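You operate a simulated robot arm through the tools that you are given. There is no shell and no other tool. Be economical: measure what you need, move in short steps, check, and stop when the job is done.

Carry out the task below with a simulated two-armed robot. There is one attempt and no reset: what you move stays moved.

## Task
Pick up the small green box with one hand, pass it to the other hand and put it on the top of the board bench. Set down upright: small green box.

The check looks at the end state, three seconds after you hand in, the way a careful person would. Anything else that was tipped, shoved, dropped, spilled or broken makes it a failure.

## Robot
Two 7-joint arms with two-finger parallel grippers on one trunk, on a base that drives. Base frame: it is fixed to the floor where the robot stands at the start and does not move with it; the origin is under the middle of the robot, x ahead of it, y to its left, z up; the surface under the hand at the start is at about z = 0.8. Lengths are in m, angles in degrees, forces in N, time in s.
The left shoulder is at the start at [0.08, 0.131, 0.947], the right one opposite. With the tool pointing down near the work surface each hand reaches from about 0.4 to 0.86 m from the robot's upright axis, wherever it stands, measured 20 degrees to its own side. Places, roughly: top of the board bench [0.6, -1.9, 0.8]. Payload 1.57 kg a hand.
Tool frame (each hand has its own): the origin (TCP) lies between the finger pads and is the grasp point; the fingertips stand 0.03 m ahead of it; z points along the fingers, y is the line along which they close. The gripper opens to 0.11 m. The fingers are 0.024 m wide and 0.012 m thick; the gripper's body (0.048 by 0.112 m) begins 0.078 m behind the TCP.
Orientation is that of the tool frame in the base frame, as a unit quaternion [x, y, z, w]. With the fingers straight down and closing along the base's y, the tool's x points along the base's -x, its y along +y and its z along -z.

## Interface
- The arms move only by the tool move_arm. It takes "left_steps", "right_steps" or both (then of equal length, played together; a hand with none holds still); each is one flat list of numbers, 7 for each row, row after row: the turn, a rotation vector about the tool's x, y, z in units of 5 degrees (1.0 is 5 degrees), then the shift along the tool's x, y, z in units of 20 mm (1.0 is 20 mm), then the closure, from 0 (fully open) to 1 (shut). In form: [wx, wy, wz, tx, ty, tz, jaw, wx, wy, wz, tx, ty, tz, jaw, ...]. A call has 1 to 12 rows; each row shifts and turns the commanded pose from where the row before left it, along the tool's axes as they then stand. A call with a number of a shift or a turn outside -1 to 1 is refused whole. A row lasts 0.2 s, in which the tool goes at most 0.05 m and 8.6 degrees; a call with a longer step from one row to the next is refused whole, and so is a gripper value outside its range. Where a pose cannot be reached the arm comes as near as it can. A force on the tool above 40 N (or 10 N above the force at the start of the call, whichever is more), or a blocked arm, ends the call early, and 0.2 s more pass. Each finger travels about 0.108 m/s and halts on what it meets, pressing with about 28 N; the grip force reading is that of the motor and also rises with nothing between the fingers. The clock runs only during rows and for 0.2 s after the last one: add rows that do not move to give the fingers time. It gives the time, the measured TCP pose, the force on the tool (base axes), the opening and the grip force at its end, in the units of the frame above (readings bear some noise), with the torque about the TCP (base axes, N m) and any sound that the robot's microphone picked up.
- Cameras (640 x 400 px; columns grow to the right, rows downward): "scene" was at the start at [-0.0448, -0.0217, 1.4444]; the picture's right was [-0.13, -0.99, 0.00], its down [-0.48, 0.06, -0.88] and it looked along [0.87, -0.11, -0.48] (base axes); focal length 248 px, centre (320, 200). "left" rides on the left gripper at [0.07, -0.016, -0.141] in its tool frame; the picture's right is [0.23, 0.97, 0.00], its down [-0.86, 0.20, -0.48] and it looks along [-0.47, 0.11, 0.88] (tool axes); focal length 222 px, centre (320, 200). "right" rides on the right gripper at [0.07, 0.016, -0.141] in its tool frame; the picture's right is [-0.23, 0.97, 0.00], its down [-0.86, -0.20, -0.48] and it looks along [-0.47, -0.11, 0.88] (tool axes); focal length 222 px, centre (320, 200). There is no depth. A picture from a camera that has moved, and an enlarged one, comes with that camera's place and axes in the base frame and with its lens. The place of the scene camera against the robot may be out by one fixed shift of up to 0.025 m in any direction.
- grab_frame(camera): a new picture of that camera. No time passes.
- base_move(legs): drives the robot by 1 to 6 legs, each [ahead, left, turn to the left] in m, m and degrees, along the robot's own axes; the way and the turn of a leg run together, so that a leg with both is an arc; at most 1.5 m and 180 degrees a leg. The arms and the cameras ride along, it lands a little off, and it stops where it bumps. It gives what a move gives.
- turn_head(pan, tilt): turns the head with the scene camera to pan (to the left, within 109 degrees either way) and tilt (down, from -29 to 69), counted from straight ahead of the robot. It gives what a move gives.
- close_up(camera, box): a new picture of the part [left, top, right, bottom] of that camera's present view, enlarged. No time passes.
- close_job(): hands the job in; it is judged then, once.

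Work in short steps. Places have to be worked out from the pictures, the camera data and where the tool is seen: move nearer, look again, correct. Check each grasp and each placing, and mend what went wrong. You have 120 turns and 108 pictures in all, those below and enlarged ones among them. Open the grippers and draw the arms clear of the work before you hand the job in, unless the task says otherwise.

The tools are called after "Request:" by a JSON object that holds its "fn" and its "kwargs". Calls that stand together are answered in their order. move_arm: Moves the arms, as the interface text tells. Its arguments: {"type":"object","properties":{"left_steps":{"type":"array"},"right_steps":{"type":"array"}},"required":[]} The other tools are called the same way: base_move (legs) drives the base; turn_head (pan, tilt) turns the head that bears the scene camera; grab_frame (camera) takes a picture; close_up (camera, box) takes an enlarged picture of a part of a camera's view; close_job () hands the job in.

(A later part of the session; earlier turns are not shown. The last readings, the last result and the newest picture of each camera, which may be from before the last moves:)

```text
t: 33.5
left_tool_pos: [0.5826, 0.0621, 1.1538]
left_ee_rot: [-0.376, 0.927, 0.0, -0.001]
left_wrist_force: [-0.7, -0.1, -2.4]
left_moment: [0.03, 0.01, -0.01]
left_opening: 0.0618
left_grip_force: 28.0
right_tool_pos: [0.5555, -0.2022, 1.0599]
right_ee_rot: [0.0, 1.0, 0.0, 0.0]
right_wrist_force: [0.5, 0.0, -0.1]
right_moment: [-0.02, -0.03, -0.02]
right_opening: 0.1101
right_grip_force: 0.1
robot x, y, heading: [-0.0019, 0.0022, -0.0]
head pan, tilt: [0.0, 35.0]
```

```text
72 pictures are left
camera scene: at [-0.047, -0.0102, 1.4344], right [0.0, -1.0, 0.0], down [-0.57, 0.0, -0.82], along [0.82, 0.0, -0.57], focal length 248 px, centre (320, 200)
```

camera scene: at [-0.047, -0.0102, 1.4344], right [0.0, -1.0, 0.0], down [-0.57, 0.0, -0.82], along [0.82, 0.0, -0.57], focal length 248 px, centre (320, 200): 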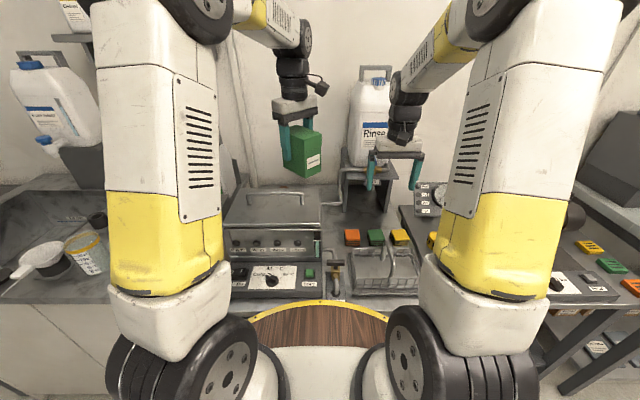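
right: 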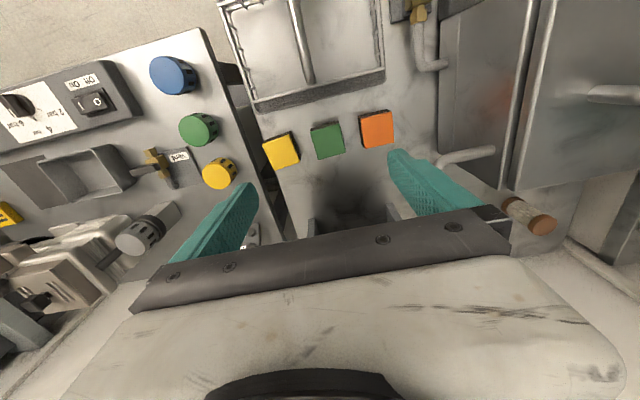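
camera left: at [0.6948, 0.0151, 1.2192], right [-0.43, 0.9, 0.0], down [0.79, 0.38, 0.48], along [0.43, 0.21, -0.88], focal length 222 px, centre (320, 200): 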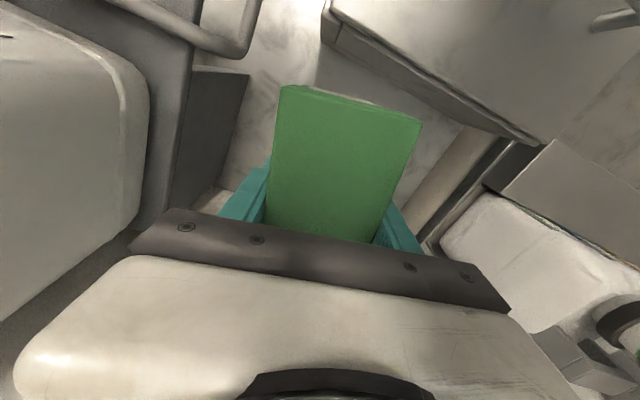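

The box's depth axis now points at 44°, label side toward the right hand. Plan: the right hand comes in along that axis, 45° downward, gripping the sides near the front face, clear of the left fingers. First I raise it to (0.45, −0.14, 1.22) and turn it there.

Request:
{"fn": "move_arm", "kwargs": {"right_steps": [0, 0, 0, 0.656, 0.39, -1, 0, 0, 0, 0, 0.656, 0.39, -1, 0, 0, 0, 0, 0.656, 0.39, -1, 0, 0, 0, 0, 0.656, 0.39, -1, 0, 0, 0, 0, 0.656, 0.39, -1, 0, 0, 0, 0, 0.656, 0.39, -1, 0, 0, 0, 0, 0.656, 0.39, -1, 0, 0, 0, 0, 0.656, 0.39, -1, 0]}}

Request:
{"fn": "move_arm", "kwargs": {"right_steps": [0, 0, -0.982, 0, 0, 0, 0, 0, 0, -0.982, 0, 0, 0, 0, 0, 0, -0.982, 0, 0, 0, 0, 0, 0, -0.982, 0, 0, 0, 0, 0, 0, -0.982, 0, 0, 0, 0, 0, 0, -0.982, 0, 0, 0, 0, 0, 0, -0.982, 0, 0, 0, 0, 0, 0, -0.982, 0, 0, 0, 0, 0, 0, -0.982, 0, 0, 0, 0]}}

Request:
{"fn": "move_arm", "kwargs": {"right_steps": [0, -1, 0, 0, 0, 0, 0, 0, -1, 0, 0, 0, 0, 0, 0, -1, 0, 0, 0, 0, 0, 0, -1, 0, 0, 0, 0, 0, 0, -1, 0, 0, 0, 0, 0, 0, -1, 0, 0, 0, 0, 0, 0, -1, 0, 0, 0, 0, 0, 0, -1, 0, 0, 0, 0, 0, 0, -1, 0, 0, 0, 0, 0]}}

Request:
{"fn": "grab_frame", "kwargs": {"camera": "scene"}}

Request:
{"fn": "grab_frame", "kwargs": {"camera": "right"}}

```text
t: 35.3
left_tool_pos: [0.5833, 0.0608, 1.1531]
left_ee_rot: [-0.375, 0.927, 0.0, 0.0]
left_wrist_force: [-0.4, 0.4, -1.9]
left_moment: [0.05, 0.02, 0.0]
left_opening: 0.0618
left_grip_force: 27.6
right_tool_pos: [0.4521, -0.1398, 1.2198]
right_ee_rot: [0.0, 1.0, 0.0, 0.0]
right_wrist_force: [0.2, 1.1, 0.0]
right_moment: [-0.02, 0.05, -0.01]
right_opening: 0.1101
right_grip_force: 0.0
robot x, y, heading: [0.0011, 0.0023, -0.0]
head pan, tilt: [0.0, 35.0]
```

```text
t: 37.3
left_tool_pos: [0.582, 0.0611, 1.1533]
left_ee_rot: [-0.374, 0.927, 0.0, 0.0]
left_wrist_force: [0.3, -0.2, -1.9]
left_moment: [0.01, -0.04, 0.01]
left_opening: 0.0621
left_grip_force: 28.2
right_tool_pos: [0.4495, -0.1408, 1.2208]
right_ee_rot: [-0.376, 0.926, 0.0, 0.0]
right_wrist_force: [-0.8, -0.1, -0.1]
right_moment: [0.02, -0.03, -0.02]
right_opening: 0.11
right_grip_force: 0.1
robot x, y, heading: [0.0038, -0.0029, 0.0]
head pan, tilt: [0.0, 35.0]
```

```text
t: 39.3
left_tool_pos: [0.5828, 0.0611, 1.1534]
left_ee_rot: [-0.374, 0.927, 0.0, 0.0]
left_wrist_force: [0.0, -0.1, -1.6]
left_moment: [-0.04, -0.04, -0.01]
left_opening: 0.0616
left_grip_force: 28.5
right_tool_pos: [0.4501, -0.1395, 1.2209]
right_ee_rot: [-0.348, 0.856, 0.144, 0.355]
right_wrist_force: [0.1, -0.6, -0.1]
right_moment: [0.01, -0.03, 0.04]
right_opening: 0.11
right_grip_force: 0.1
robot x, y, heading: [-0.0034, -0.002, 0.0]
head pan, tilt: [0.0, 35.0]
```

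```text
71 pictures are left
camera scene: at [-0.047, -0.0101, 1.4344], right [0.0, -1.0, 0.0], down [-0.57, 0.0, -0.82], along [0.82, 0.0, -0.57], focal length 248 px, centre (320, 200)
```

scene: 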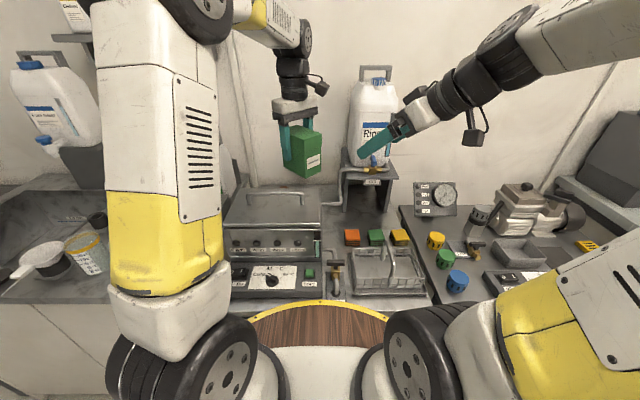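

```text
70 pictures are left
camera right: at [0.3311, -0.233, 1.2736], right [-0.56, 0.81, 0.16], down [0.33, 0.04, 0.94], along [0.76, 0.58, -0.29], focal length 222 px, centre (320, 200)
```

right: 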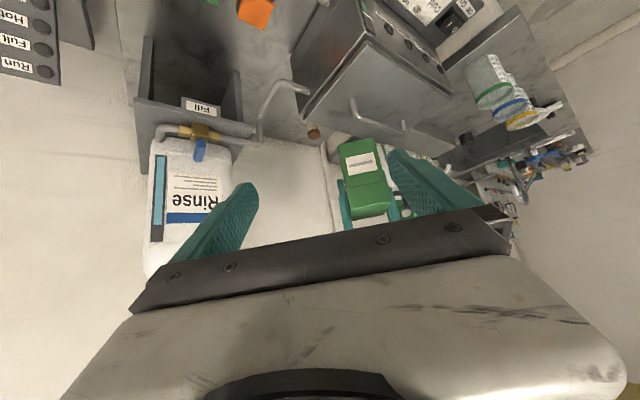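

The pose came out as planned; the right camera sees the box with the label toward it. I go to the pre-approach point 0.12 back along the approach line.

Request:
{"fn": "move_arm", "kwargs": {"right_steps": [0, 0, 0, -0.81, 0.64, 0.9, 0, 0, 0, 0, -0.81, 0.64, 0.95, 0, 0, 0, 0, -0.81, 0.64, 0.95, 0, 0, 0, 0, -0.81, 0.64, 0.95, 0, 0, 0, 0, 0, 0, 0, 0]}}

Request:
{"fn": "grab_frame", "kwargs": {"camera": "right"}}

Request:
{"fn": "close_up", "kwargs": {"camera": "scene", "box": [220, 40, 440, 200]}}

```text
t: 40.5
left_tool_pos: [0.5826, 0.0604, 1.1535]
left_ee_rot: [-0.375, 0.927, 0.0, -0.001]
left_wrist_force: [0.0, 0.2, -1.9]
left_moment: [0.05, -0.03, 0.02]
left_opening: 0.0616
left_grip_force: 27.5
right_tool_pos: [0.4841, -0.0333, 1.2118]
right_ee_rot: [-0.347, 0.856, 0.144, 0.355]
right_wrist_force: [0.0, 0.1, -0.6]
right_moment: [0.01, 0.02, -0.02]
right_opening: 0.11
right_grip_force: 0.1
robot x, y, heading: [0.0019, -0.0022, 0.3]
head pan, tilt: [0.0, 35.0]
```

```text
69 pictures are left
camera right: at [0.3652, -0.1263, 1.2658], right [-0.56, 0.81, 0.16], down [0.33, 0.04, 0.94], along [0.76, 0.58, -0.29], focal length 222 px, centre (320, 200)
```

right: 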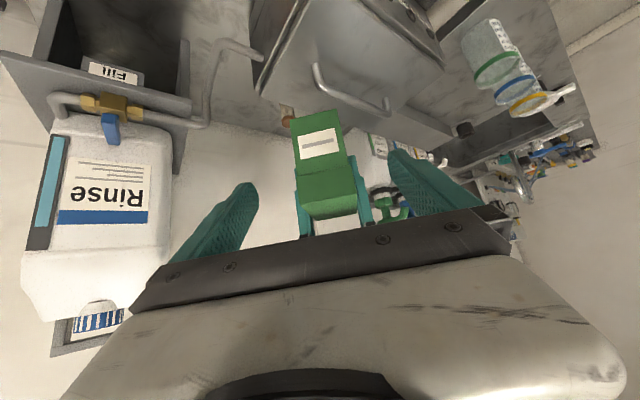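

```text
2.50 times, centred on (330, 120) of scene
camera zoom: at [-0.0471, -0.0102, 1.4344], right [0.0, -1.0, 0.0], down [-0.57, 0.0, -0.82], along [0.82, 0.0, -0.57], focal length 619 px, centre (295, 400)
```

zoom: 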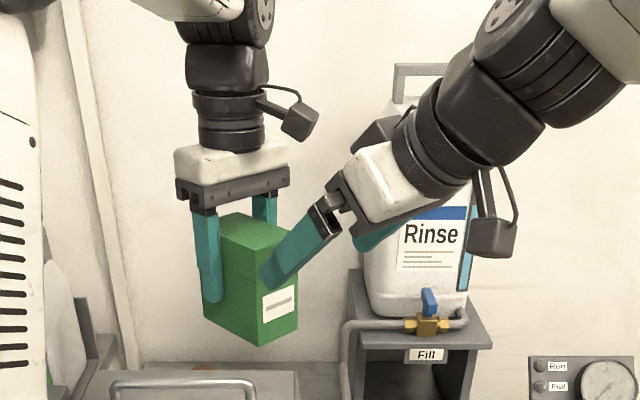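

Aligned to within 2 mm. I move in 0.12 along the tool axis with open fingers.

Request:
{"fn": "move_arm", "kwargs": {"right_steps": [0, 0, 0, 0, 0, 0.8, 0, 0, 0, 0, 0, 0, 0.8, 0, 0, 0, 0, 0, 0, 0.8, 0, 0, 0, 0, 0, 0, 0.8, 0, 0, 0, 0, 0, 0, 0.8, 0, 0, 0, 0, 0, 0, 0.8, 0, 0, 0, 0, 0, 0, 0.7, 0, 0, 0, 0, 0, 0, 0.5, 0, 0, 0, 0, 0, 0, 0, 0]}}

Request:
{"fn": "grab_frame", "kwargs": {"camera": "right"}}

Request:
{"fn": "close_up", "kwargs": {"camera": "scene", "box": [220, 40, 440, 200]}}

Request:
{"fn": "grab_frame", "kwargs": {"camera": "left"}}

```text
t: 42.5
left_tool_pos: [0.5825, 0.061, 1.1522]
left_ee_rot: [-0.375, 0.927, 0.001, 0.0]
left_wrist_force: [-0.6, 0.7, -2.0]
left_moment: [0.01, -0.03, 0.01]
left_opening: 0.0616
left_grip_force: 28.3
right_tool_pos: [0.5459, 0.025, 1.127]
right_ee_rot: [-0.347, 0.856, 0.144, 0.355]
right_wrist_force: [0.4, 0.2, 0.3]
right_moment: [-0.01, 0.03, -0.01]
right_opening: 0.1101
right_grip_force: 0.0
robot x, y, heading: [-0.0012, -0.0018, 0.2]
head pan, tilt: [0.0, 35.0]
```

```text
67 pictures are left
camera right: at [0.4273, -0.0674, 1.18], right [-0.56, 0.81, 0.16], down [0.33, 0.04, 0.94], along [0.76, 0.58, -0.29], focal length 222 px, centre (320, 200)
```

right: 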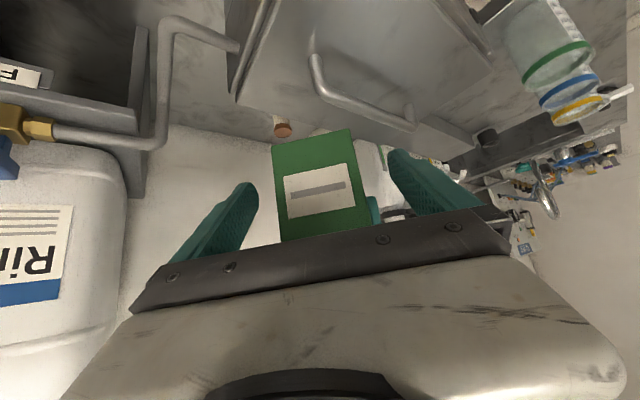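

```text
2.50 times, centred on (330, 120) of scene
camera zoom: at [-0.047, -0.0102, 1.4344], right [0.0, -1.0, 0.0], down [-0.57, 0.0, -0.82], along [0.82, 0.0, -0.57], focal length 619 px, centre (295, 400)
```

zoom: 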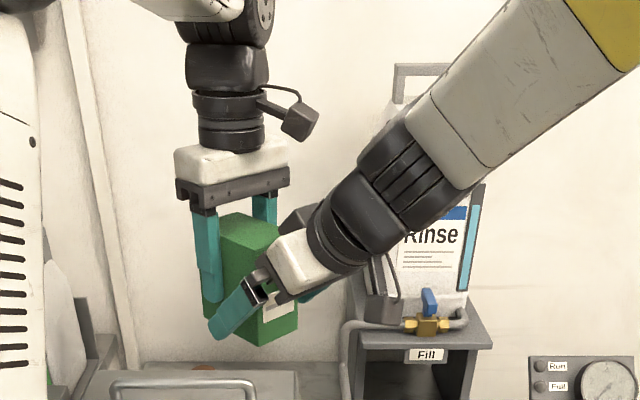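

```text
65 pictures are left
camera left: at [0.5449, 0.0008, 1.2945], right [-0.84, 0.54, 0.0], down [0.48, 0.74, 0.48], along [0.26, 0.4, -0.88], focal length 222 px, centre (320, 200)
```

left: 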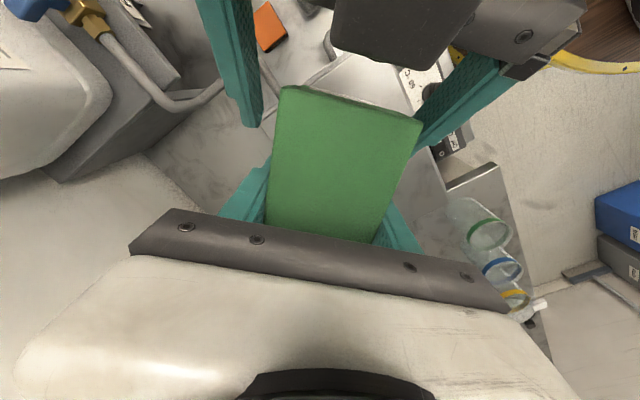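

The right fingers straddle the box, offset by about 3 mm. I correct that and close the right hand while the left holds still.

Request:
{"fn": "move_arm", "kwargs": {"right_steps": [0, 0, 0, 0, 0.12, 0, 0, 0, 0, 0, 0, 0, 0, 0.3, 0, 0, 0, 0, 0, 0, 0.4, 0, 0, 0, 0, 0, 0, 0.6, 0, 0, 0, 0, 0, 0, 1, 0, 0, 0, 0, 0, 0, 1, 0, 0, 0, 0, 0, 0, 1]}}

Request:
{"fn": "grab_frame", "kwargs": {"camera": "left"}}

Request:
{"fn": "grab_frame", "kwargs": {"camera": "right"}}

```text
t: 44.1
left_tool_pos: [0.582, 0.0615, 1.1525]
left_ee_rot: [-0.374, 0.927, 0.001, -0.002]
left_wrist_force: [-20.8, 10.1, 7.0]
left_moment: [-0.21, 0.31, -0.66]
left_opening: 0.0618
left_grip_force: 27.5
right_tool_pos: [0.5463, 0.027, 1.1277]
right_ee_rot: [-0.346, 0.856, 0.144, 0.355]
right_wrist_force: [19.6, -9.6, -6.6]
right_moment: [0.18, 0.45, -0.45]
right_opening: 0.0618
right_grip_force: 28.0
robot x, y, heading: [-0.0001, -0.0, -0.0]
head pan, tilt: [0.0, 35.0]
```

```text
64 pictures are left
camera left: at [0.5446, 0.0011, 1.2945], right [-0.84, 0.54, 0.0], down [0.48, 0.74, 0.48], along [0.26, 0.4, -0.88], focal length 222 px, centre (320, 200)
```

left: 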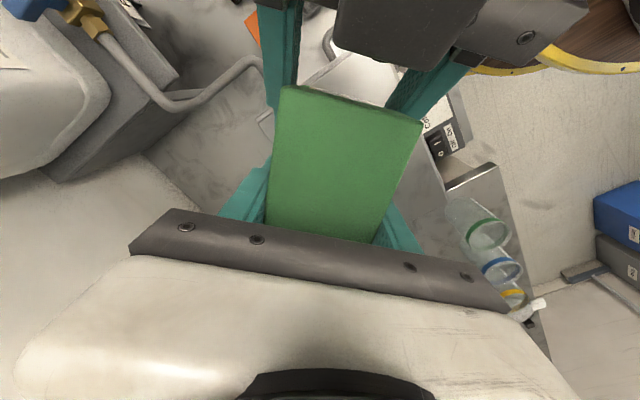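

```text
63 pictures are left
camera right: at [0.4259, -0.066, 1.1801], right [-0.56, 0.81, 0.16], down [0.33, 0.04, 0.94], along [0.76, 0.58, -0.29], focal length 222 px, centre (320, 200)
```

right: 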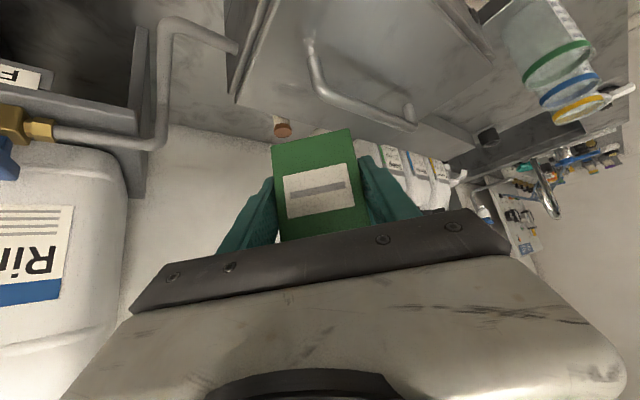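

Both hold it, with about 22 N of sideways squeeze between the arms. I relieve it by moving the right hand 2 mm back along −y.

Request:
{"fn": "move_arm", "kwargs": {"right_steps": [0, 0, 0, 0, -0.1, 0, 1, 0, 0, 0, 0, 0, 0, 1]}}

```text
t: 44.7
left_tool_pos: [0.5833, 0.0609, 1.1524]
left_ee_rot: [-0.375, 0.927, -0.001, 0.0]
left_wrist_force: [-7.4, 8.1, 4.3]
left_moment: [0.0, 1.03, 0.34]
left_opening: 0.0618
left_grip_force: 28.0
right_tool_pos: [0.5462, 0.025, 1.1269]
right_ee_rot: [-0.348, 0.856, 0.144, 0.354]
right_wrist_force: [7.0, -7.9, -4.0]
right_moment: [0.04, -0.64, -0.83]
right_opening: 0.062
right_grip_force: 28.2
robot x, y, heading: [-0.0008, -0.0021, 0.0]
head pan, tilt: [0.0, 35.0]
```

Down to about 11 N. Now the left hand opens while the right holds.

Request:
{"fn": "move_arm", "kwargs": {"left_steps": [0, 0, 0, 0, 0, 0, 0.35, 0, 0, 0, 0, 0, 0, 0, 0, 0, 0, 0, 0, 0, 0]}}

Request:
{"fn": "grab_frame", "kwargs": {"camera": "left"}}

Request:
{"fn": "grab_frame", "kwargs": {"camera": "right"}}

```text
t: 45.5
left_tool_pos: [0.5811, 0.0605, 1.1528]
left_ee_rot: [-0.374, 0.927, 0.0, 0.0]
left_wrist_force: [0.3, 0.4, 0.4]
left_moment: [0.01, 0.0, 0.0]
left_opening: 0.1101
left_grip_force: 0.1
right_tool_pos: [0.5462, 0.0258, 1.1274]
right_ee_rot: [-0.348, 0.856, 0.144, 0.354]
right_wrist_force: [-0.9, 0.4, -0.4]
right_moment: [-0.07, 0.03, 0.03]
right_opening: 0.0618
right_grip_force: 28.7
robot x, y, heading: [-0.0003, 0.0005, 0.1]
head pan, tilt: [0.0, 35.0]
```

```text
62 pictures are left
camera left: at [0.5449, 0.0007, 1.2945], right [-0.84, 0.54, 0.0], down [0.48, 0.74, 0.48], along [0.26, 0.4, -0.88], focal length 222 px, centre (320, 200)
```

left: 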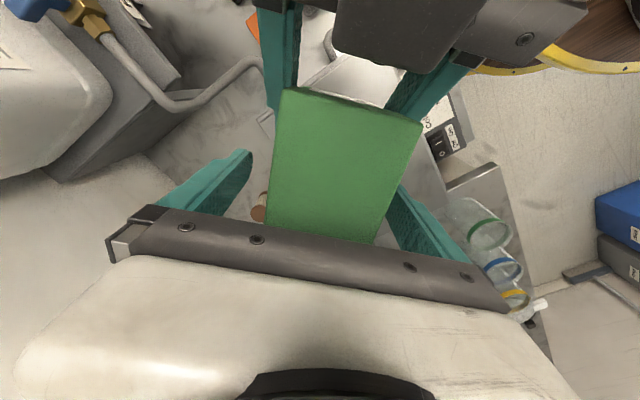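

```text
61 pictures are left
camera right: at [0.4274, -0.0667, 1.1801], right [-0.56, 0.81, 0.16], down [0.33, 0.04, 0.94], along [0.76, 0.58, -0.29], focal length 222 px, centre (320, 200)
```

right: 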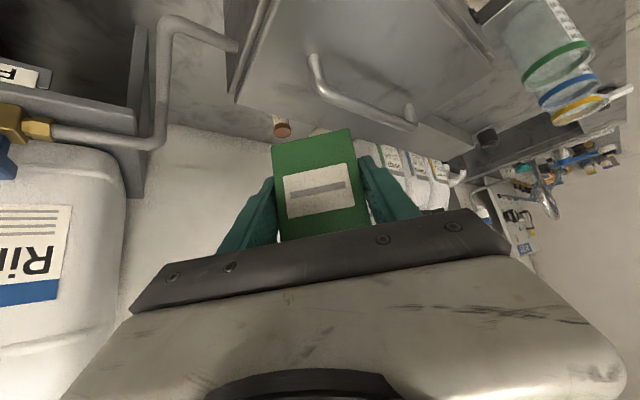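

The right hand holds the box without change. I raise the left hand straight up, then take it away to the left.

Request:
{"fn": "move_arm", "kwargs": {"left_steps": [0, 0, 0, 0, 0, -0.5, 0, 0, 0, 0, 0, 0, -1, 0, 0, 0, 0, 0, 0, -1, 0, 0, 0, 0, 0, 0, -1, 0, 0, 0, 0, 0, 0, -1, 0, 0, 0, 0, 0, 0, -1, 0, 0, 0, 0, 0, 0, -0.5, 0]}}

Request:
{"fn": "move_arm", "kwargs": {"left_steps": [0, 0, 0.9, -0.5, 0.8, 0, 0, 0, 0, 0.9, -0.5, 0.8, 0, 0, 0, 0, 0.9, -0.3, 0.9, 0, 0, 0, 0, 0.9, -0.2, 0.9, 0, 0, 0, 0, 0.9, 0.3, 0.9, 0, 0, 0, 0, 0.9, 0.5, 0.9, 0, 0, 0, 0, 0.9, 0.6, 0.8, 0, 0, 0, 0, 0.9, 0.6, 0.8, 0, 0, 0, 0, 0.9, 0.6, 0.8, 0, 0]}}

Request:
{"fn": "grab_frame", "kwargs": {"camera": "scene"}}

```text
t: 47.1
left_tool_pos: [0.5833, 0.0603, 1.2729]
left_ee_rot: [-0.375, 0.927, 0.0, 0.0]
left_wrist_force: [0.2, -0.3, -0.1]
left_moment: [0.04, -0.01, -0.02]
left_opening: 0.1102
left_grip_force: 0.0
right_tool_pos: [0.5474, 0.0264, 1.1272]
right_ee_rot: [-0.348, 0.856, 0.144, 0.355]
right_wrist_force: [0.2, 0.2, 0.9]
right_moment: [-0.02, 0.02, -0.03]
right_opening: 0.0619
right_grip_force: 27.8
robot x, y, heading: [0.0031, -0.0048, -0.0]
head pan, tilt: [0.0, 35.0]
```

```text
t: 49.1
left_tool_pos: [0.4899, 0.2012, 1.2722]
left_ee_rot: [-0.03, 1.0, -0.001, 0.0]
left_wrist_force: [0.0, -0.4, -0.3]
left_moment: [0.02, -0.02, 0.01]
left_opening: 0.1101
left_grip_force: 0.1
right_tool_pos: [0.5473, 0.0255, 1.1277]
right_ee_rot: [-0.348, 0.856, 0.144, 0.354]
right_wrist_force: [0.3, 1.0, -0.5]
right_moment: [-0.06, 0.09, 0.01]
right_opening: 0.0617
right_grip_force: 28.1
robot x, y, heading: [-0.0026, -0.0002, 0.4]
head pan, tilt: [0.0, 35.0]
```

```text
60 pictures are left
camera scene: at [-0.0469, -0.0103, 1.4344], right [0.0, -1.0, 0.0], down [-0.57, 0.0, -0.82], along [0.82, 0.0, -0.57], focal length 248 px, centre (320, 200)
```

scene: 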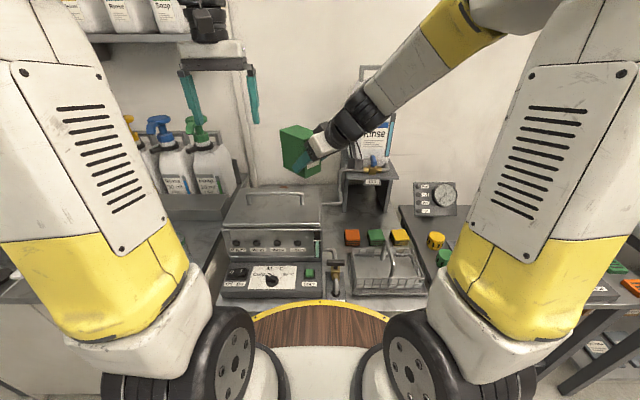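

The handover is done. I back off 0.15 m and drive 1.4 m to the right, in line with the bench, then look.

Request:
{"fn": "base_move", "kwargs": {"legs": [[-0.15, 0, 0], [0, -1.4, 0]]}}

Request:
{"fn": "turn_head", "kwargs": {"pan": -10, "tilt": 35}}

Request:
{"fn": "grab_frame", "kwargs": {"camera": "scene"}}

Request:
{"fn": "grab_frame", "kwargs": {"camera": "right"}}

```text
t: 57.0
left_tool_pos: [0.3469, -1.1826, 1.2721]
left_ee_rot: [-0.034, 0.999, 0.0, 0.0]
left_wrist_force: [0.8, -1.2, 0.4]
left_moment: [0.0, -0.02, 0.02]
left_opening: 0.1102
left_grip_force: 0.0
right_tool_pos: [0.4048, -1.3564, 1.1273]
right_ee_rot: [-0.351, 0.855, 0.145, 0.354]
right_wrist_force: [-1.2, -0.2, 0.4]
right_moment: [0.0, 0.05, -0.06]
right_opening: 0.0617
right_grip_force: 27.5
robot x, y, heading: [-0.14, -1.3855, 0.4]
head pan, tilt: [0.0, 35.0]
```

```text
t: 57.7
left_tool_pos: [0.3468, -1.1811, 1.2718]
left_ee_rot: [-0.033, 0.999, -0.001, 0.0]
left_wrist_force: [0.4, -0.1, -0.3]
left_moment: [-0.02, 0.03, 0.0]
left_opening: 0.11
left_grip_force: 0.1
right_tool_pos: [0.4039, -1.3554, 1.1278]
right_ee_rot: [-0.35, 0.855, 0.145, 0.354]
right_wrist_force: [-0.5, -0.1, 0.1]
right_moment: [0.0, 0.01, 0.0]
right_opening: 0.0617
right_grip_force: 27.6
robot x, y, heading: [-0.1433, -1.3881, 0.5]
head pan, tilt: [-10.0, 35.0]
```

```text
59 pictures are left
camera scene: at [-0.1898, -1.4117, 1.4344], right [-0.17, -0.99, 0.0], down [-0.57, 0.09, -0.82], along [0.81, -0.14, -0.57], focal length 248 px, centre (320, 200)
```

scene: 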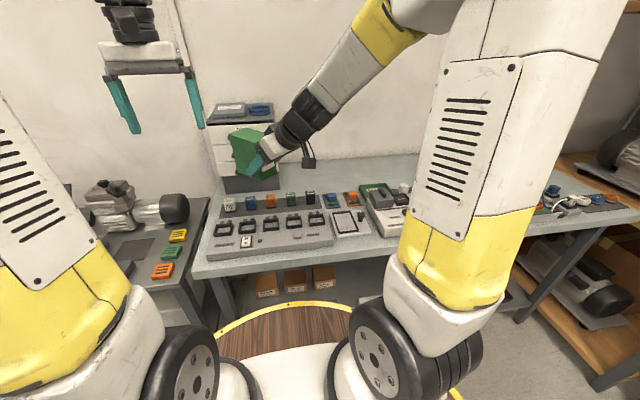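

```text
58 pictures are left
camera right: at [0.2864, -1.4494, 1.1801], right [-0.57, 0.81, 0.16], down [0.33, 0.05, 0.94], along [0.75, 0.59, -0.29], focal length 222 px, centre (320, 200)
```

right: 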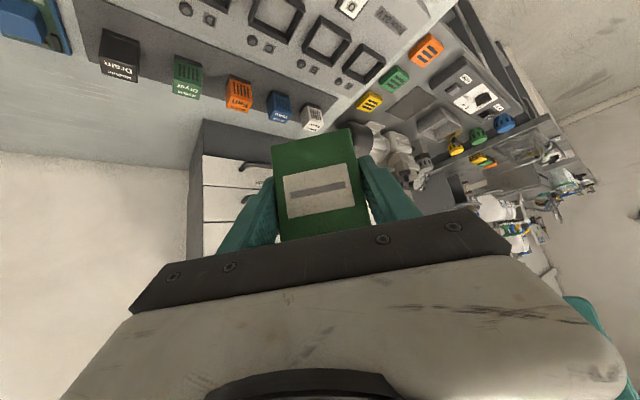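

The bench has a free strip behind the row of labelled blocks, right of the drawer cabinet. I move to y≈−1.6 and forward to x≈−0.02 (as near as at the start) and look again.

Request:
{"fn": "base_move", "kwargs": {"legs": [[0, -0.2, -0.5], [0.12, 0, 0]]}}

Request:
{"fn": "turn_head", "kwargs": {"pan": -12, "tilt": 40}}

Request:
{"fn": "grab_frame", "kwargs": {"camera": "scene"}}

Request:
{"fn": "grab_frame", "kwargs": {"camera": "left"}}

```text
t: 60.1
left_tool_pos: [0.4724, -1.3803, 1.2723]
left_ee_rot: [-0.032, 0.999, 0.0, 0.001]
left_wrist_force: [0.4, 0.3, 0.0]
left_moment: [-0.01, -0.04, 0.02]
left_opening: 0.11
left_grip_force: 0.1
right_tool_pos: [0.5286, -1.5535, 1.1274]
right_ee_rot: [-0.349, 0.856, 0.144, 0.355]
right_wrist_force: [-0.8, -0.5, 0.5]
right_moment: [-0.07, 0.06, 0.02]
right_opening: 0.0617
right_grip_force: 28.2
robot x, y, heading: [-0.019, -1.5855, 0.6]
head pan, tilt: [-10.0, 35.0]
```

```text
t: 60.8
left_tool_pos: [0.4713, -1.3804, 1.2719]
left_ee_rot: [-0.032, 0.999, 0.001, 0.0]
left_wrist_force: [-0.6, 0.1, 0.5]
left_moment: [-0.02, -0.01, -0.03]
left_opening: 0.11
left_grip_force: 0.0
right_tool_pos: [0.5296, -1.554, 1.1269]
right_ee_rot: [-0.348, 0.856, 0.144, 0.355]
right_wrist_force: [0.4, 1.4, -0.3]
right_moment: [-0.07, 0.05, -0.02]
right_opening: 0.0617
right_grip_force: 28.0
robot x, y, heading: [-0.0156, -1.5828, 0.3]
head pan, tilt: [-12.0, 40.0]
```

```text
57 pictures are left
camera scene: at [-0.0688, -1.6107, 1.4269], right [-0.2, -0.98, 0.0], down [-0.63, 0.13, -0.77], along [0.75, -0.16, -0.64], focal length 248 px, centre (320, 200)
```

scene: 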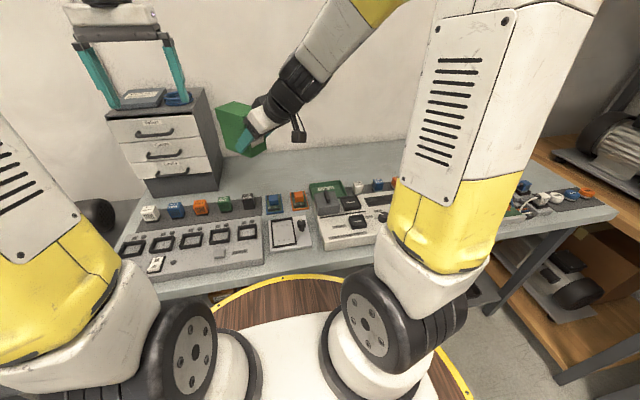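

```text
56 pictures are left
camera left: at [0.4047, -1.401, 1.4139], right [-0.29, 0.96, 0.0], down [0.84, 0.25, 0.48], along [0.46, 0.14, -0.88], focal length 222 px, centre (320, 200)
```

left: 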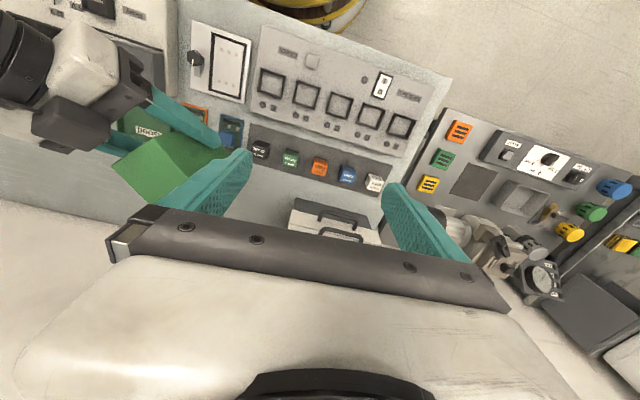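

The strip behind the block row (x≈0.76–1.15, y≈−1.65) is free. I turn the right hand from 44° to about 15° heading about the vertical, so that its camera stays behind the blocks and the reach improves.

Request:
{"fn": "move_arm", "kwargs": {"right_steps": [0.683, 0, 0.683, 0, 0, 0, 1, 0.683, 0, 0.683, 0, 0, 0, 1, 0.683, 0, 0.683, 0, 0, 0, 1, 0.683, 0, 0.683, 0, 0, 0, 1, 0.683, 0, 0.683, 0, 0, 0, 1, 0.683, 0, 0.683, 0, 0, 0, 1]}}

Request:
{"fn": "move_arm", "kwargs": {"right_steps": [0, 0, 0, -0.32, -0.51, 0.91, 1, 0, 0, 0, -0.32, -0.51, 0.91, 1, 0, 0, 0, -0.32, -0.51, 0.91, 1, 0, 0, 0, -0.32, -0.51, 0.91, 1, 0, 0, 0, -0.32, -0.51, 0.91, 1, 0, 0, 0, -0.32, -0.51, 0.91, 1, 0, 0, 0, -0.32, -0.51, 0.91, 1, 0, 0, 0, -0.32, -0.51, 0.91, 1, 0, 0, 0, -0.32, -0.51, 0.91, 1, 0, 0, 0, -0.32, -0.51, 0.91, 1]}}

Request:
{"fn": "grab_frame", "kwargs": {"camera": "scene"}}

Request:
{"fn": "grab_frame", "kwargs": {"camera": "right"}}

```text
t: 62.2
left_tool_pos: [0.4715, -1.38, 1.2724]
left_ee_rot: [-0.032, 0.999, 0.0, 0.001]
left_wrist_force: [0.6, 0.6, 0.1]
left_moment: [0.02, -0.04, 0.01]
left_opening: 0.11
left_grip_force: 0.0
right_tool_pos: [0.5298, -1.555, 1.1273]
right_ee_rot: [-0.124, 0.915, 0.052, 0.379]
right_wrist_force: [-0.5, -0.8, 0.3]
right_moment: [-0.02, 0.06, 0.02]
right_opening: 0.0617
right_grip_force: 28.2
robot x, y, heading: [-0.0151, -1.5839, 0.4]
head pan, tilt: [-12.0, 40.0]
```

```text
t: 64.4
left_tool_pos: [0.472, -1.3793, 1.272]
left_ee_rot: [-0.032, 0.999, 0.0, 0.0]
left_wrist_force: [-0.5, 0.2, -0.4]
left_moment: [-0.01, -0.06, -0.03]
left_opening: 0.1099
left_grip_force: 0.1
right_tool_pos: [0.7243, -1.6089, 1.0435]
right_ee_rot: [-0.124, 0.915, 0.052, 0.38]
right_wrist_force: [-0.3, -0.2, -0.5]
right_moment: [-0.05, 0.05, -0.01]
right_opening: 0.0617
right_grip_force: 28.6
robot x, y, heading: [-0.0196, -1.5851, 0.2]
head pan, tilt: [-12.0, 40.0]
```

```text
55 pictures are left
camera scene: at [-0.069, -1.6106, 1.4269], right [-0.2, -0.98, 0.0], down [-0.63, 0.13, -0.77], along [0.75, -0.16, -0.64], focal length 248 px, centre (320, 200)
```

scene: 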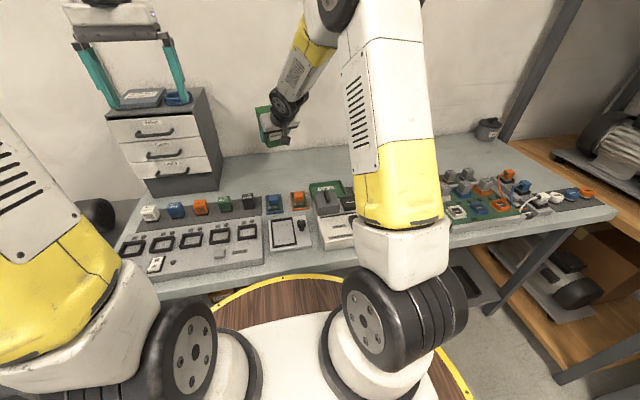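

```text
54 pictures are left
camera right: at [0.576, -1.6334, 1.0959], right [-0.1, 0.98, 0.16], down [0.31, -0.12, 0.94], along [0.95, 0.15, -0.29], focal length 222 px, centre (320, 200)
```

right: 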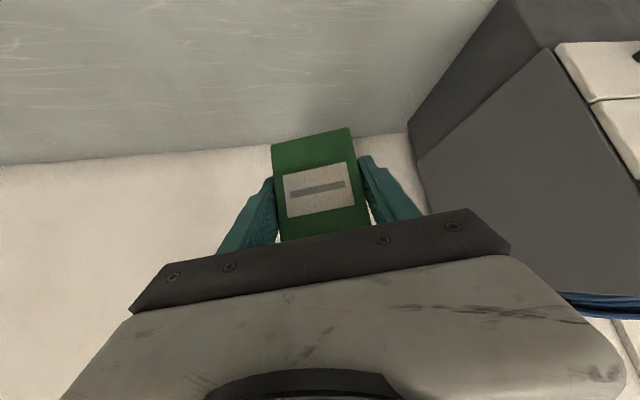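

The strip ahead is clear up to the bench's back edge at x≈1.04. I carry on to hover at (0.905, −1.63, 0.96).

Request:
{"fn": "move_arm", "kwargs": {"right_steps": [0, 0, 0, -0.3, -0.34, 0.89, 1, 0, 0, 0, -0.3, -0.34, 0.89, 1, 0, 0, 0, -0.3, -0.34, 0.89, 1, 0, 0, 0, -0.3, -0.34, 0.89, 1, 0, 0, 0, -0.3, -0.34, 0.89, 1, 0, 0, 0, -0.3, -0.34, 0.89, 1, 0, 0, 0, -0.3, -0.34, 0.89, 1, 0, 0, 0, -0.3, -0.34, 0.89, 1, 0, 0, 0, -0.3, -0.34, 0.89, 1, 0, 0, 0, -0.3, -0.34, 0.89, 1]}}

Request:
{"fn": "close_up", "kwargs": {"camera": "scene", "box": [200, 90, 400, 230]}}

Request:
{"fn": "grab_frame", "kwargs": {"camera": "right"}}

Request:
{"fn": "grab_frame", "kwargs": {"camera": "left"}}

```text
t: 66.5
left_tool_pos: [0.4701, -1.3803, 1.2725]
left_ee_rot: [-0.032, 0.999, 0.001, 0.0]
left_wrist_force: [-0.4, -0.5, -0.1]
left_moment: [-0.02, 0.02, 0.01]
left_opening: 0.1103
left_grip_force: 0.1
right_tool_pos: [0.8828, -1.621, 0.9635]
right_ee_rot: [-0.125, 0.918, 0.053, 0.373]
right_wrist_force: [-10.8, 0.7, -1.4]
right_moment: [0.01, 0.17, 0.0]
right_opening: 0.0619
right_grip_force: 28.3
robot x, y, heading: [-0.0181, -1.5811, 0.3]
head pan, tilt: [-12.0, 40.0]
stopped in row 10 (right hand): the force on the tool passed its limit at 65 N (the readings are from after the stop); the commanded pose is now the measured one
```

```text
2.86 times, centred on (300, 160) of scene
camera zoom: at [-0.0698, -1.6106, 1.4268], right [-0.2, -0.98, 0.0], down [-0.63, 0.13, -0.77], along [0.75, -0.16, -0.64], focal length 707 px, centre (377, 314)
```

zoom: 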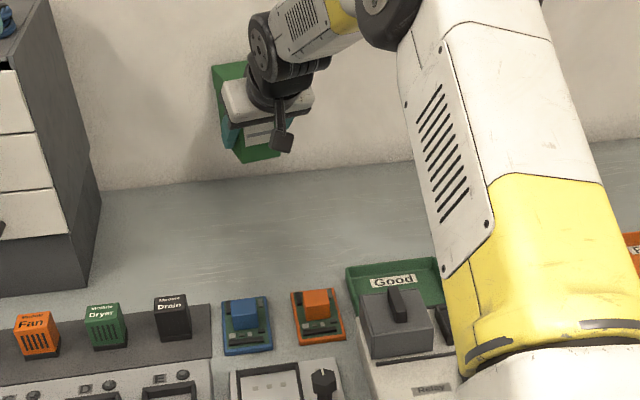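

```text
52 pictures are left
camera right: at [0.7364, -1.6464, 1.0192], right [-0.11, 0.98, 0.16], down [0.32, -0.12, 0.94], along [0.94, 0.15, -0.3], focal length 222 px, centre (320, 200)
```

right: 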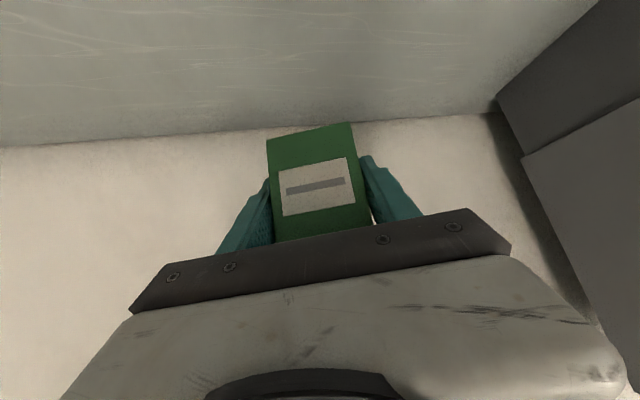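

```text
51 pictures are left
camera left: at [0.4034, -1.4009, 1.4142], right [-0.29, 0.96, 0.0], down [0.84, 0.25, 0.48], along [0.46, 0.14, -0.88], focal length 222 px, centre (320, 200)
```

left: 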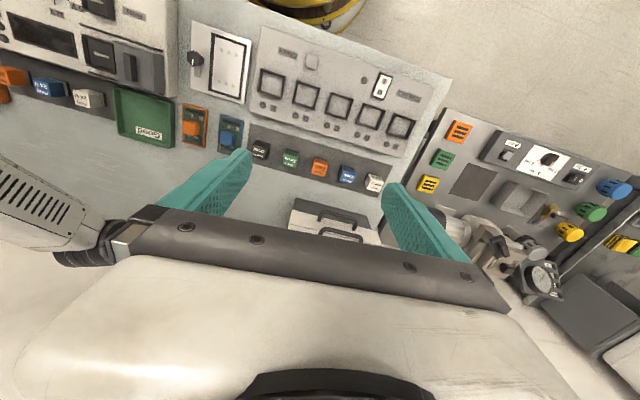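

The box touched the wall (x≈0.97), stopping the arm; nothing else was met. From the left camera the blocks end at x≈0.64, so the strip is 0.65–0.97. I back off 0.05 and check how the box sits in the grip.

Request:
{"fn": "move_arm", "kwargs": {"right_steps": [0, 0, 0, 0.57, 0.22, -0.57, 1, 0, 0, 0, 0.57, 0.22, -0.57, 1, 0, 0, 0, 0.57, 0.22, -0.57, 1, 0, 0, 0, 0, 0, 0, 1]}}

Request:
{"fn": "close_up", "kwargs": {"camera": "right", "box": [220, 90, 420, 260]}}

Request:
{"fn": "close_up", "kwargs": {"camera": "scene", "box": [250, 90, 340, 160]}}

```text
t: 67.5
left_tool_pos: [0.4721, -1.3801, 1.2739]
left_ee_rot: [-0.032, 0.999, 0.001, 0.0]
left_wrist_force: [-0.1, -0.6, 0.0]
left_moment: [-0.03, 0.02, 0.0]
left_opening: 0.1103
left_grip_force: 0.0
right_tool_pos: [0.8345, -1.6232, 0.9672]
right_ee_rot: [-0.125, 0.917, 0.054, 0.376]
right_wrist_force: [-0.4, 0.3, -1.1]
right_moment: [-0.02, 0.07, 0.01]
right_opening: 0.0618
right_grip_force: 27.7
robot x, y, heading: [-0.0159, -1.5822, 0.3]
head pan, tilt: [-12.0, 40.0]
```

```text
2.35 times, centred on (320, 175) of right
camera zoom: at [0.6872, -1.6474, 1.0216], right [-0.11, 0.98, 0.16], down [0.32, -0.12, 0.94], along [0.94, 0.15, -0.3], focal length 523 px, centre (320, 259)
```

zoom: 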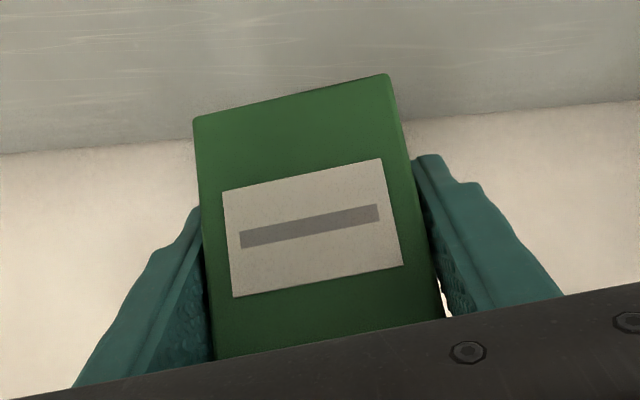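

```text
5.71 times, centred on (295, 125) of scene
camera zoom: at [-0.0692, -1.6107, 1.4269], right [-0.2, -0.98, 0.0], down [-0.63, 0.13, -0.77], along [0.75, -0.16, -0.64], focal length 1414 px, centre (463, 629)
```

zoom: 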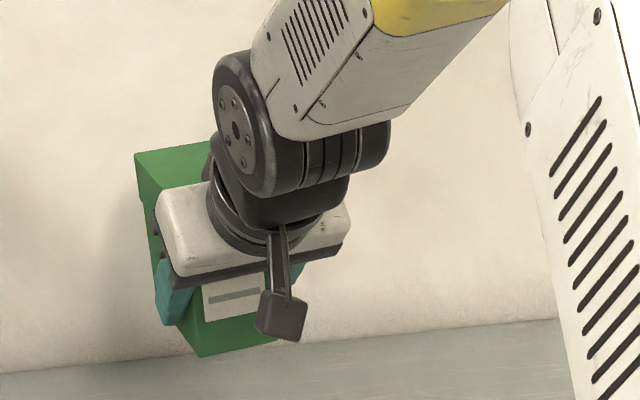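

The box's front face is still vertical and its underside is at z≈0.92. I lower it 0.1 straight down and then look.

Request:
{"fn": "move_arm", "kwargs": {"right_steps": [0, 0, 0, 0.59, 0, 0.59, 1, 0, 0, 0, 0.59, 0, 0.59, 1, 0, 0, 0, 0.59, 0, 0.59, 1, 0, 0, 0, 0.59, 0, 0.59, 1, 0, 0, 0, 0.59, 0, 0.59, 1, 0, 0, 0, 0.59, 0, 0.59, 1, 0, 0, 0, 0, 0, 0, 1]}}

Request:
{"fn": "grab_frame", "kwargs": {"camera": "right"}}

Request:
{"fn": "close_up", "kwargs": {"camera": "scene", "box": [220, 100, 380, 220]}}

Request:
{"fn": "grab_frame", "kwargs": {"camera": "left"}}

```text
t: 69.0
left_tool_pos: [0.4706, -1.3809, 1.2723]
left_ee_rot: [-0.033, 0.999, 0.0, 0.001]
left_wrist_force: [-0.1, 0.7, 0.4]
left_moment: [-0.01, -0.01, 0.01]
left_opening: 0.1101
left_grip_force: 0.2
right_tool_pos: [0.841, -1.6201, 0.8802]
right_ee_rot: [-0.124, 0.912, 0.054, 0.388]
right_wrist_force: [2.0, 1.0, 5.4]
right_moment: [-0.17, -0.19, 0.03]
right_opening: 0.0618
right_grip_force: 27.7
robot x, y, heading: [-0.0155, -1.5811, 0.1]
head pan, tilt: [-12.0, 40.0]
stopped in row 7 (right hand): the force on the tool passed its limit at 56 N (the readings are from after the stop); the commanded pose is now the measured one
```

```text
48 pictures are left
camera right: at [0.6925, -1.6454, 0.9294], right [-0.11, 0.98, 0.17], down [0.29, -0.13, 0.95], along [0.95, 0.15, -0.27], focal length 222 px, centre (320, 200)
```

right: 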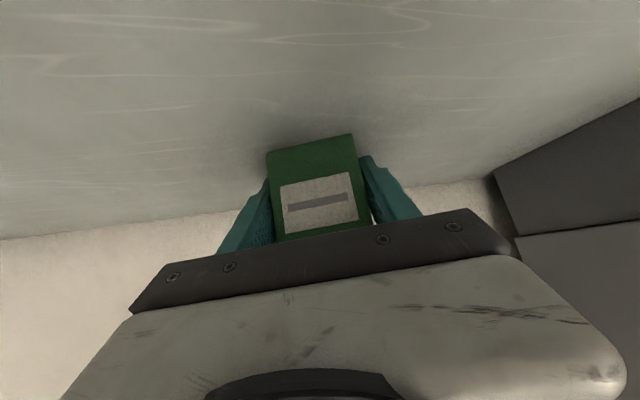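

```text
3.33 times, centred on (300, 160) of scene
camera zoom: at [-0.0697, -1.6107, 1.4269], right [-0.2, -0.98, 0.0], down [-0.63, 0.13, -0.77], along [0.75, -0.16, -0.64], focal length 825 px, centre (387, 333)
```

zoom: 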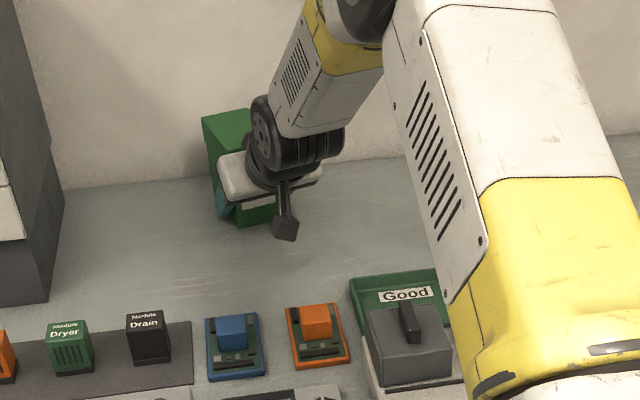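

```text
46 pictures are left
camera left: at [0.4039, -1.4012, 1.4139], right [-0.29, 0.96, 0.0], down [0.84, 0.25, 0.48], along [0.46, 0.14, -0.88], focal length 222 px, centre (320, 200)
```

left: 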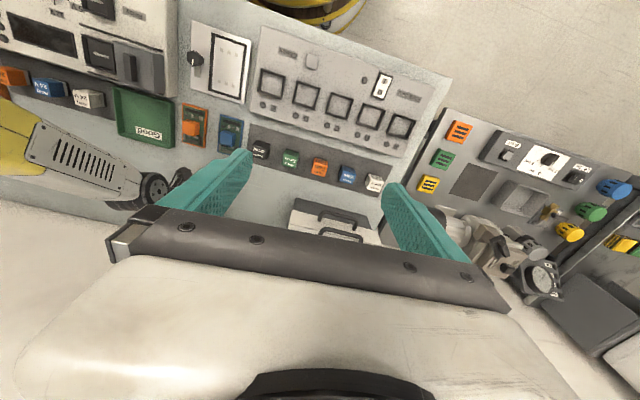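

It touched down (bench surface is nearer z≈0.835 than 0.8) with a hard stop. I check how the box stands now.

Request:
{"fn": "close_up", "kwargs": {"camera": "right", "box": [220, 90, 420, 260]}}

Request:
{"fn": "close_up", "kwargs": {"camera": "scene", "box": [260, 120, 310, 165]}}

```text
2.35 times, centred on (320, 175) of right
camera zoom: at [0.6925, -1.6454, 0.9294], right [-0.11, 0.98, 0.17], down [0.29, -0.13, 0.95], along [0.95, 0.15, -0.27], focal length 523 px, centre (320, 259)
```

zoom: 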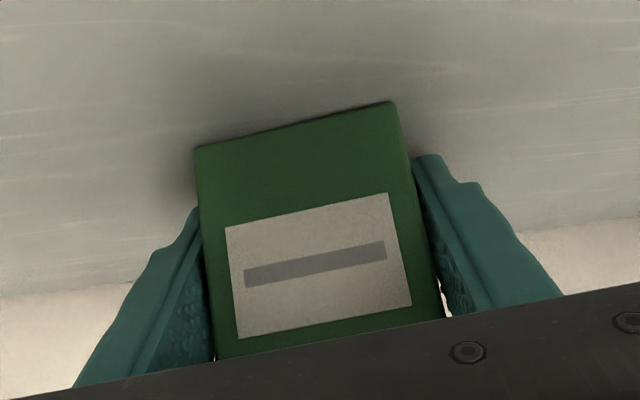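

```text
8.89 times, centred on (285, 142) of scene
camera zoom: at [-0.0697, -1.6107, 1.4269], right [-0.2, -0.98, 0.0], down [-0.63, 0.13, -0.77], along [0.75, -0.16, -0.64], focal length 2200 px, centre (631, 711)
```

zoom: 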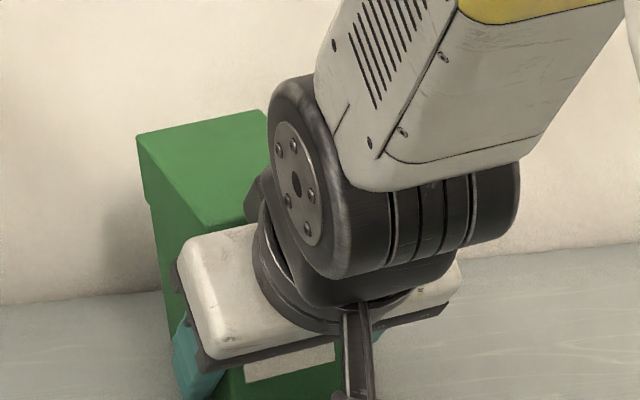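

The front face reads vertical again and the hand feels +5 N upward, so the box stands on the bench. I open the right hand.

Request:
{"fn": "move_arm", "kwargs": {"right_steps": [0, 0, 0, 0, 0, 0, 0.5, 0, 0, 0, 0, 0, 0, 0.35, 0, 0, 0, 0, 0, 0, 0.15, 0, 0, 0, 0, 0, 0, 0, 0, 0, 0, 0, 0, 0, 0]}}

Request:
{"fn": "close_up", "kwargs": {"camera": "right", "box": [220, 90, 420, 260]}}

```text
t: 70.2
left_tool_pos: [0.4712, -1.3795, 1.2732]
left_ee_rot: [-0.033, 0.999, -0.001, 0.001]
left_wrist_force: [0.8, -0.5, -0.5]
left_moment: [-0.01, -0.02, 0.04]
left_opening: 0.1099
left_grip_force: 0.0
right_tool_pos: [0.8401, -1.6185, 0.8806]
right_ee_rot: [-0.126, 0.911, 0.054, 0.388]
right_wrist_force: [-10.5, 13.6, 18.4]
right_moment: [-0.38, -0.15, -0.06]
right_opening: 0.0954
right_grip_force: 0.0
robot x, y, heading: [-0.0161, -1.5811, 0.4]
head pan, tilt: [-12.0, 40.0]
```

```text
2.35 times, centred on (320, 175) of right
camera zoom: at [0.6914, -1.6441, 0.9296], right [-0.11, 0.98, 0.17], down [0.29, -0.13, 0.95], along [0.95, 0.15, -0.27], focal length 523 px, centre (320, 259)
```

zoom: 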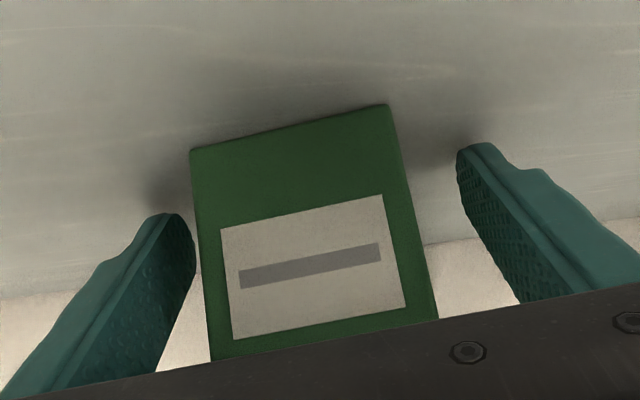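

The fingertips are rubbing on the bench (18 N up), so its surface is ~0.85. I draw the hand back along its axis (up and back), fingers opening fully.

Request:
{"fn": "move_arm", "kwargs": {"right_steps": [0, 0, 0, 0, 0, -0.2, 0, 0, 0, 0, 0, 0, -0.2, 0, 0, 0, 0, 0, 0, 0, 0]}}

Request:
{"fn": "close_up", "kwargs": {"camera": "right", "box": [220, 90, 420, 260]}}

```text
t: 71.0
left_tool_pos: [0.471, -1.3801, 1.2724]
left_ee_rot: [-0.031, 1.0, 0.0, 0.0]
left_wrist_force: [0.2, 0.5, -1.0]
left_moment: [0.0, 0.02, 0.02]
left_opening: 0.1101
left_grip_force: 0.1
right_tool_pos: [0.8362, -1.6233, 0.8831]
right_ee_rot: [-0.124, 0.913, 0.053, 0.385]
right_wrist_force: [1.4, -0.1, 0.7]
right_moment: [0.0, -0.01, 0.01]
right_opening: 0.1101
right_grip_force: 0.0
robot x, y, heading: [-0.0161, -1.5826, -0.1]
head pan, tilt: [-12.0, 40.0]
```

```text
2.35 times, centred on (320, 175) of right
camera zoom: at [0.6865, -1.6479, 0.9338], right [-0.11, 0.98, 0.16], down [0.3, -0.13, 0.95], along [0.95, 0.15, -0.28], focal length 523 px, centre (320, 259)
```

zoom: 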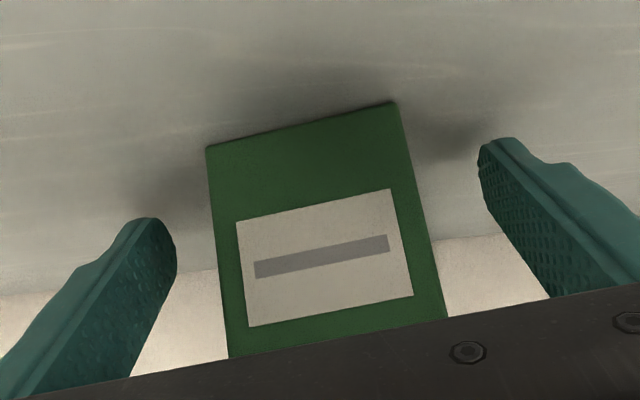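

Free of contact; the box stands alone between the fingers. I withdraw along the tool axis.

Request:
{"fn": "move_arm", "kwargs": {"right_steps": [0, 0, 0, 0, 0, -0.5, 0, 0, 0, 0, 0, 0, -0.8, 0, 0, 0, 0, 0, 0, -0.8, 0, 0, 0, 0, 0, 0, -0.8, 0, 0, 0, 0, 0, 0, -0.8, 0, 0, 0, 0, 0, 0, -0.8, 0, 0, 0, 0, 0, 0, -0.8, 0, 0, 0, 0, -0.4, 0, -0.8, 0, 0, 0, 0, -0.4, 0, -0.8, 0, 0, 0, 0, -0.4, 0, -0.8, 0]}}

Request:
{"fn": "grab_frame", "kwargs": {"camera": "scene"}}

Request:
{"fn": "grab_frame", "kwargs": {"camera": "right"}}

```text
t: 73.2
left_tool_pos: [0.4729, -1.3794, 1.2718]
left_ee_rot: [-0.032, 0.999, 0.0, 0.0]
left_wrist_force: [0.5, 0.0, -0.9]
left_moment: [0.02, 0.0, 0.04]
left_opening: 0.1098
left_grip_force: 0.0
right_tool_pos: [0.745, -1.647, 1.0084]
right_ee_rot: [-0.124, 0.912, 0.054, 0.386]
right_wrist_force: [0.1, 0.3, -0.8]
right_moment: [0.02, 0.0, -0.03]
right_opening: 0.11
right_grip_force: 0.0
robot x, y, heading: [-0.0186, -1.5812, -0.0]
head pan, tilt: [-12.0, 40.0]
```

```text
41 pictures are left
camera scene: at [-0.0692, -1.6107, 1.4269], right [-0.2, -0.98, 0.0], down [-0.63, 0.13, -0.77], along [0.75, -0.16, -0.64], focal length 248 px, centre (320, 200)
```

scene: 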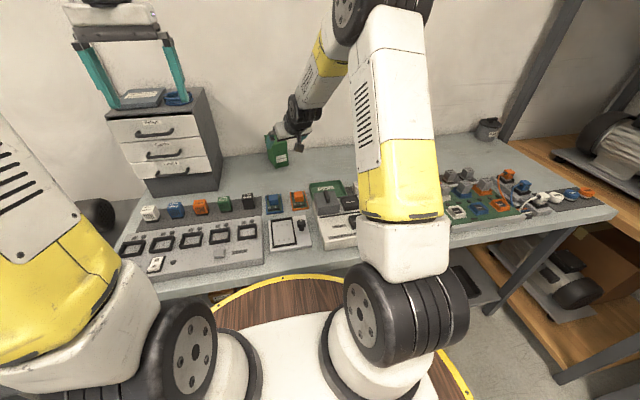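

```text
40 pictures are left
camera right: at [0.5953, -1.6729, 1.0585], right [-0.11, 0.98, 0.17], down [0.3, -0.13, 0.95], along [0.95, 0.15, -0.28], focal length 222 px, centre (320, 200)
```

right: 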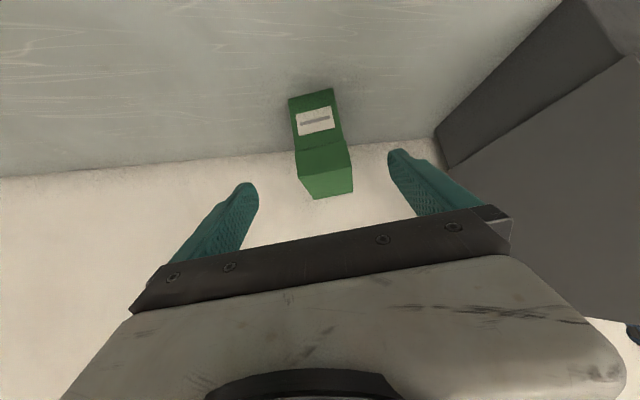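

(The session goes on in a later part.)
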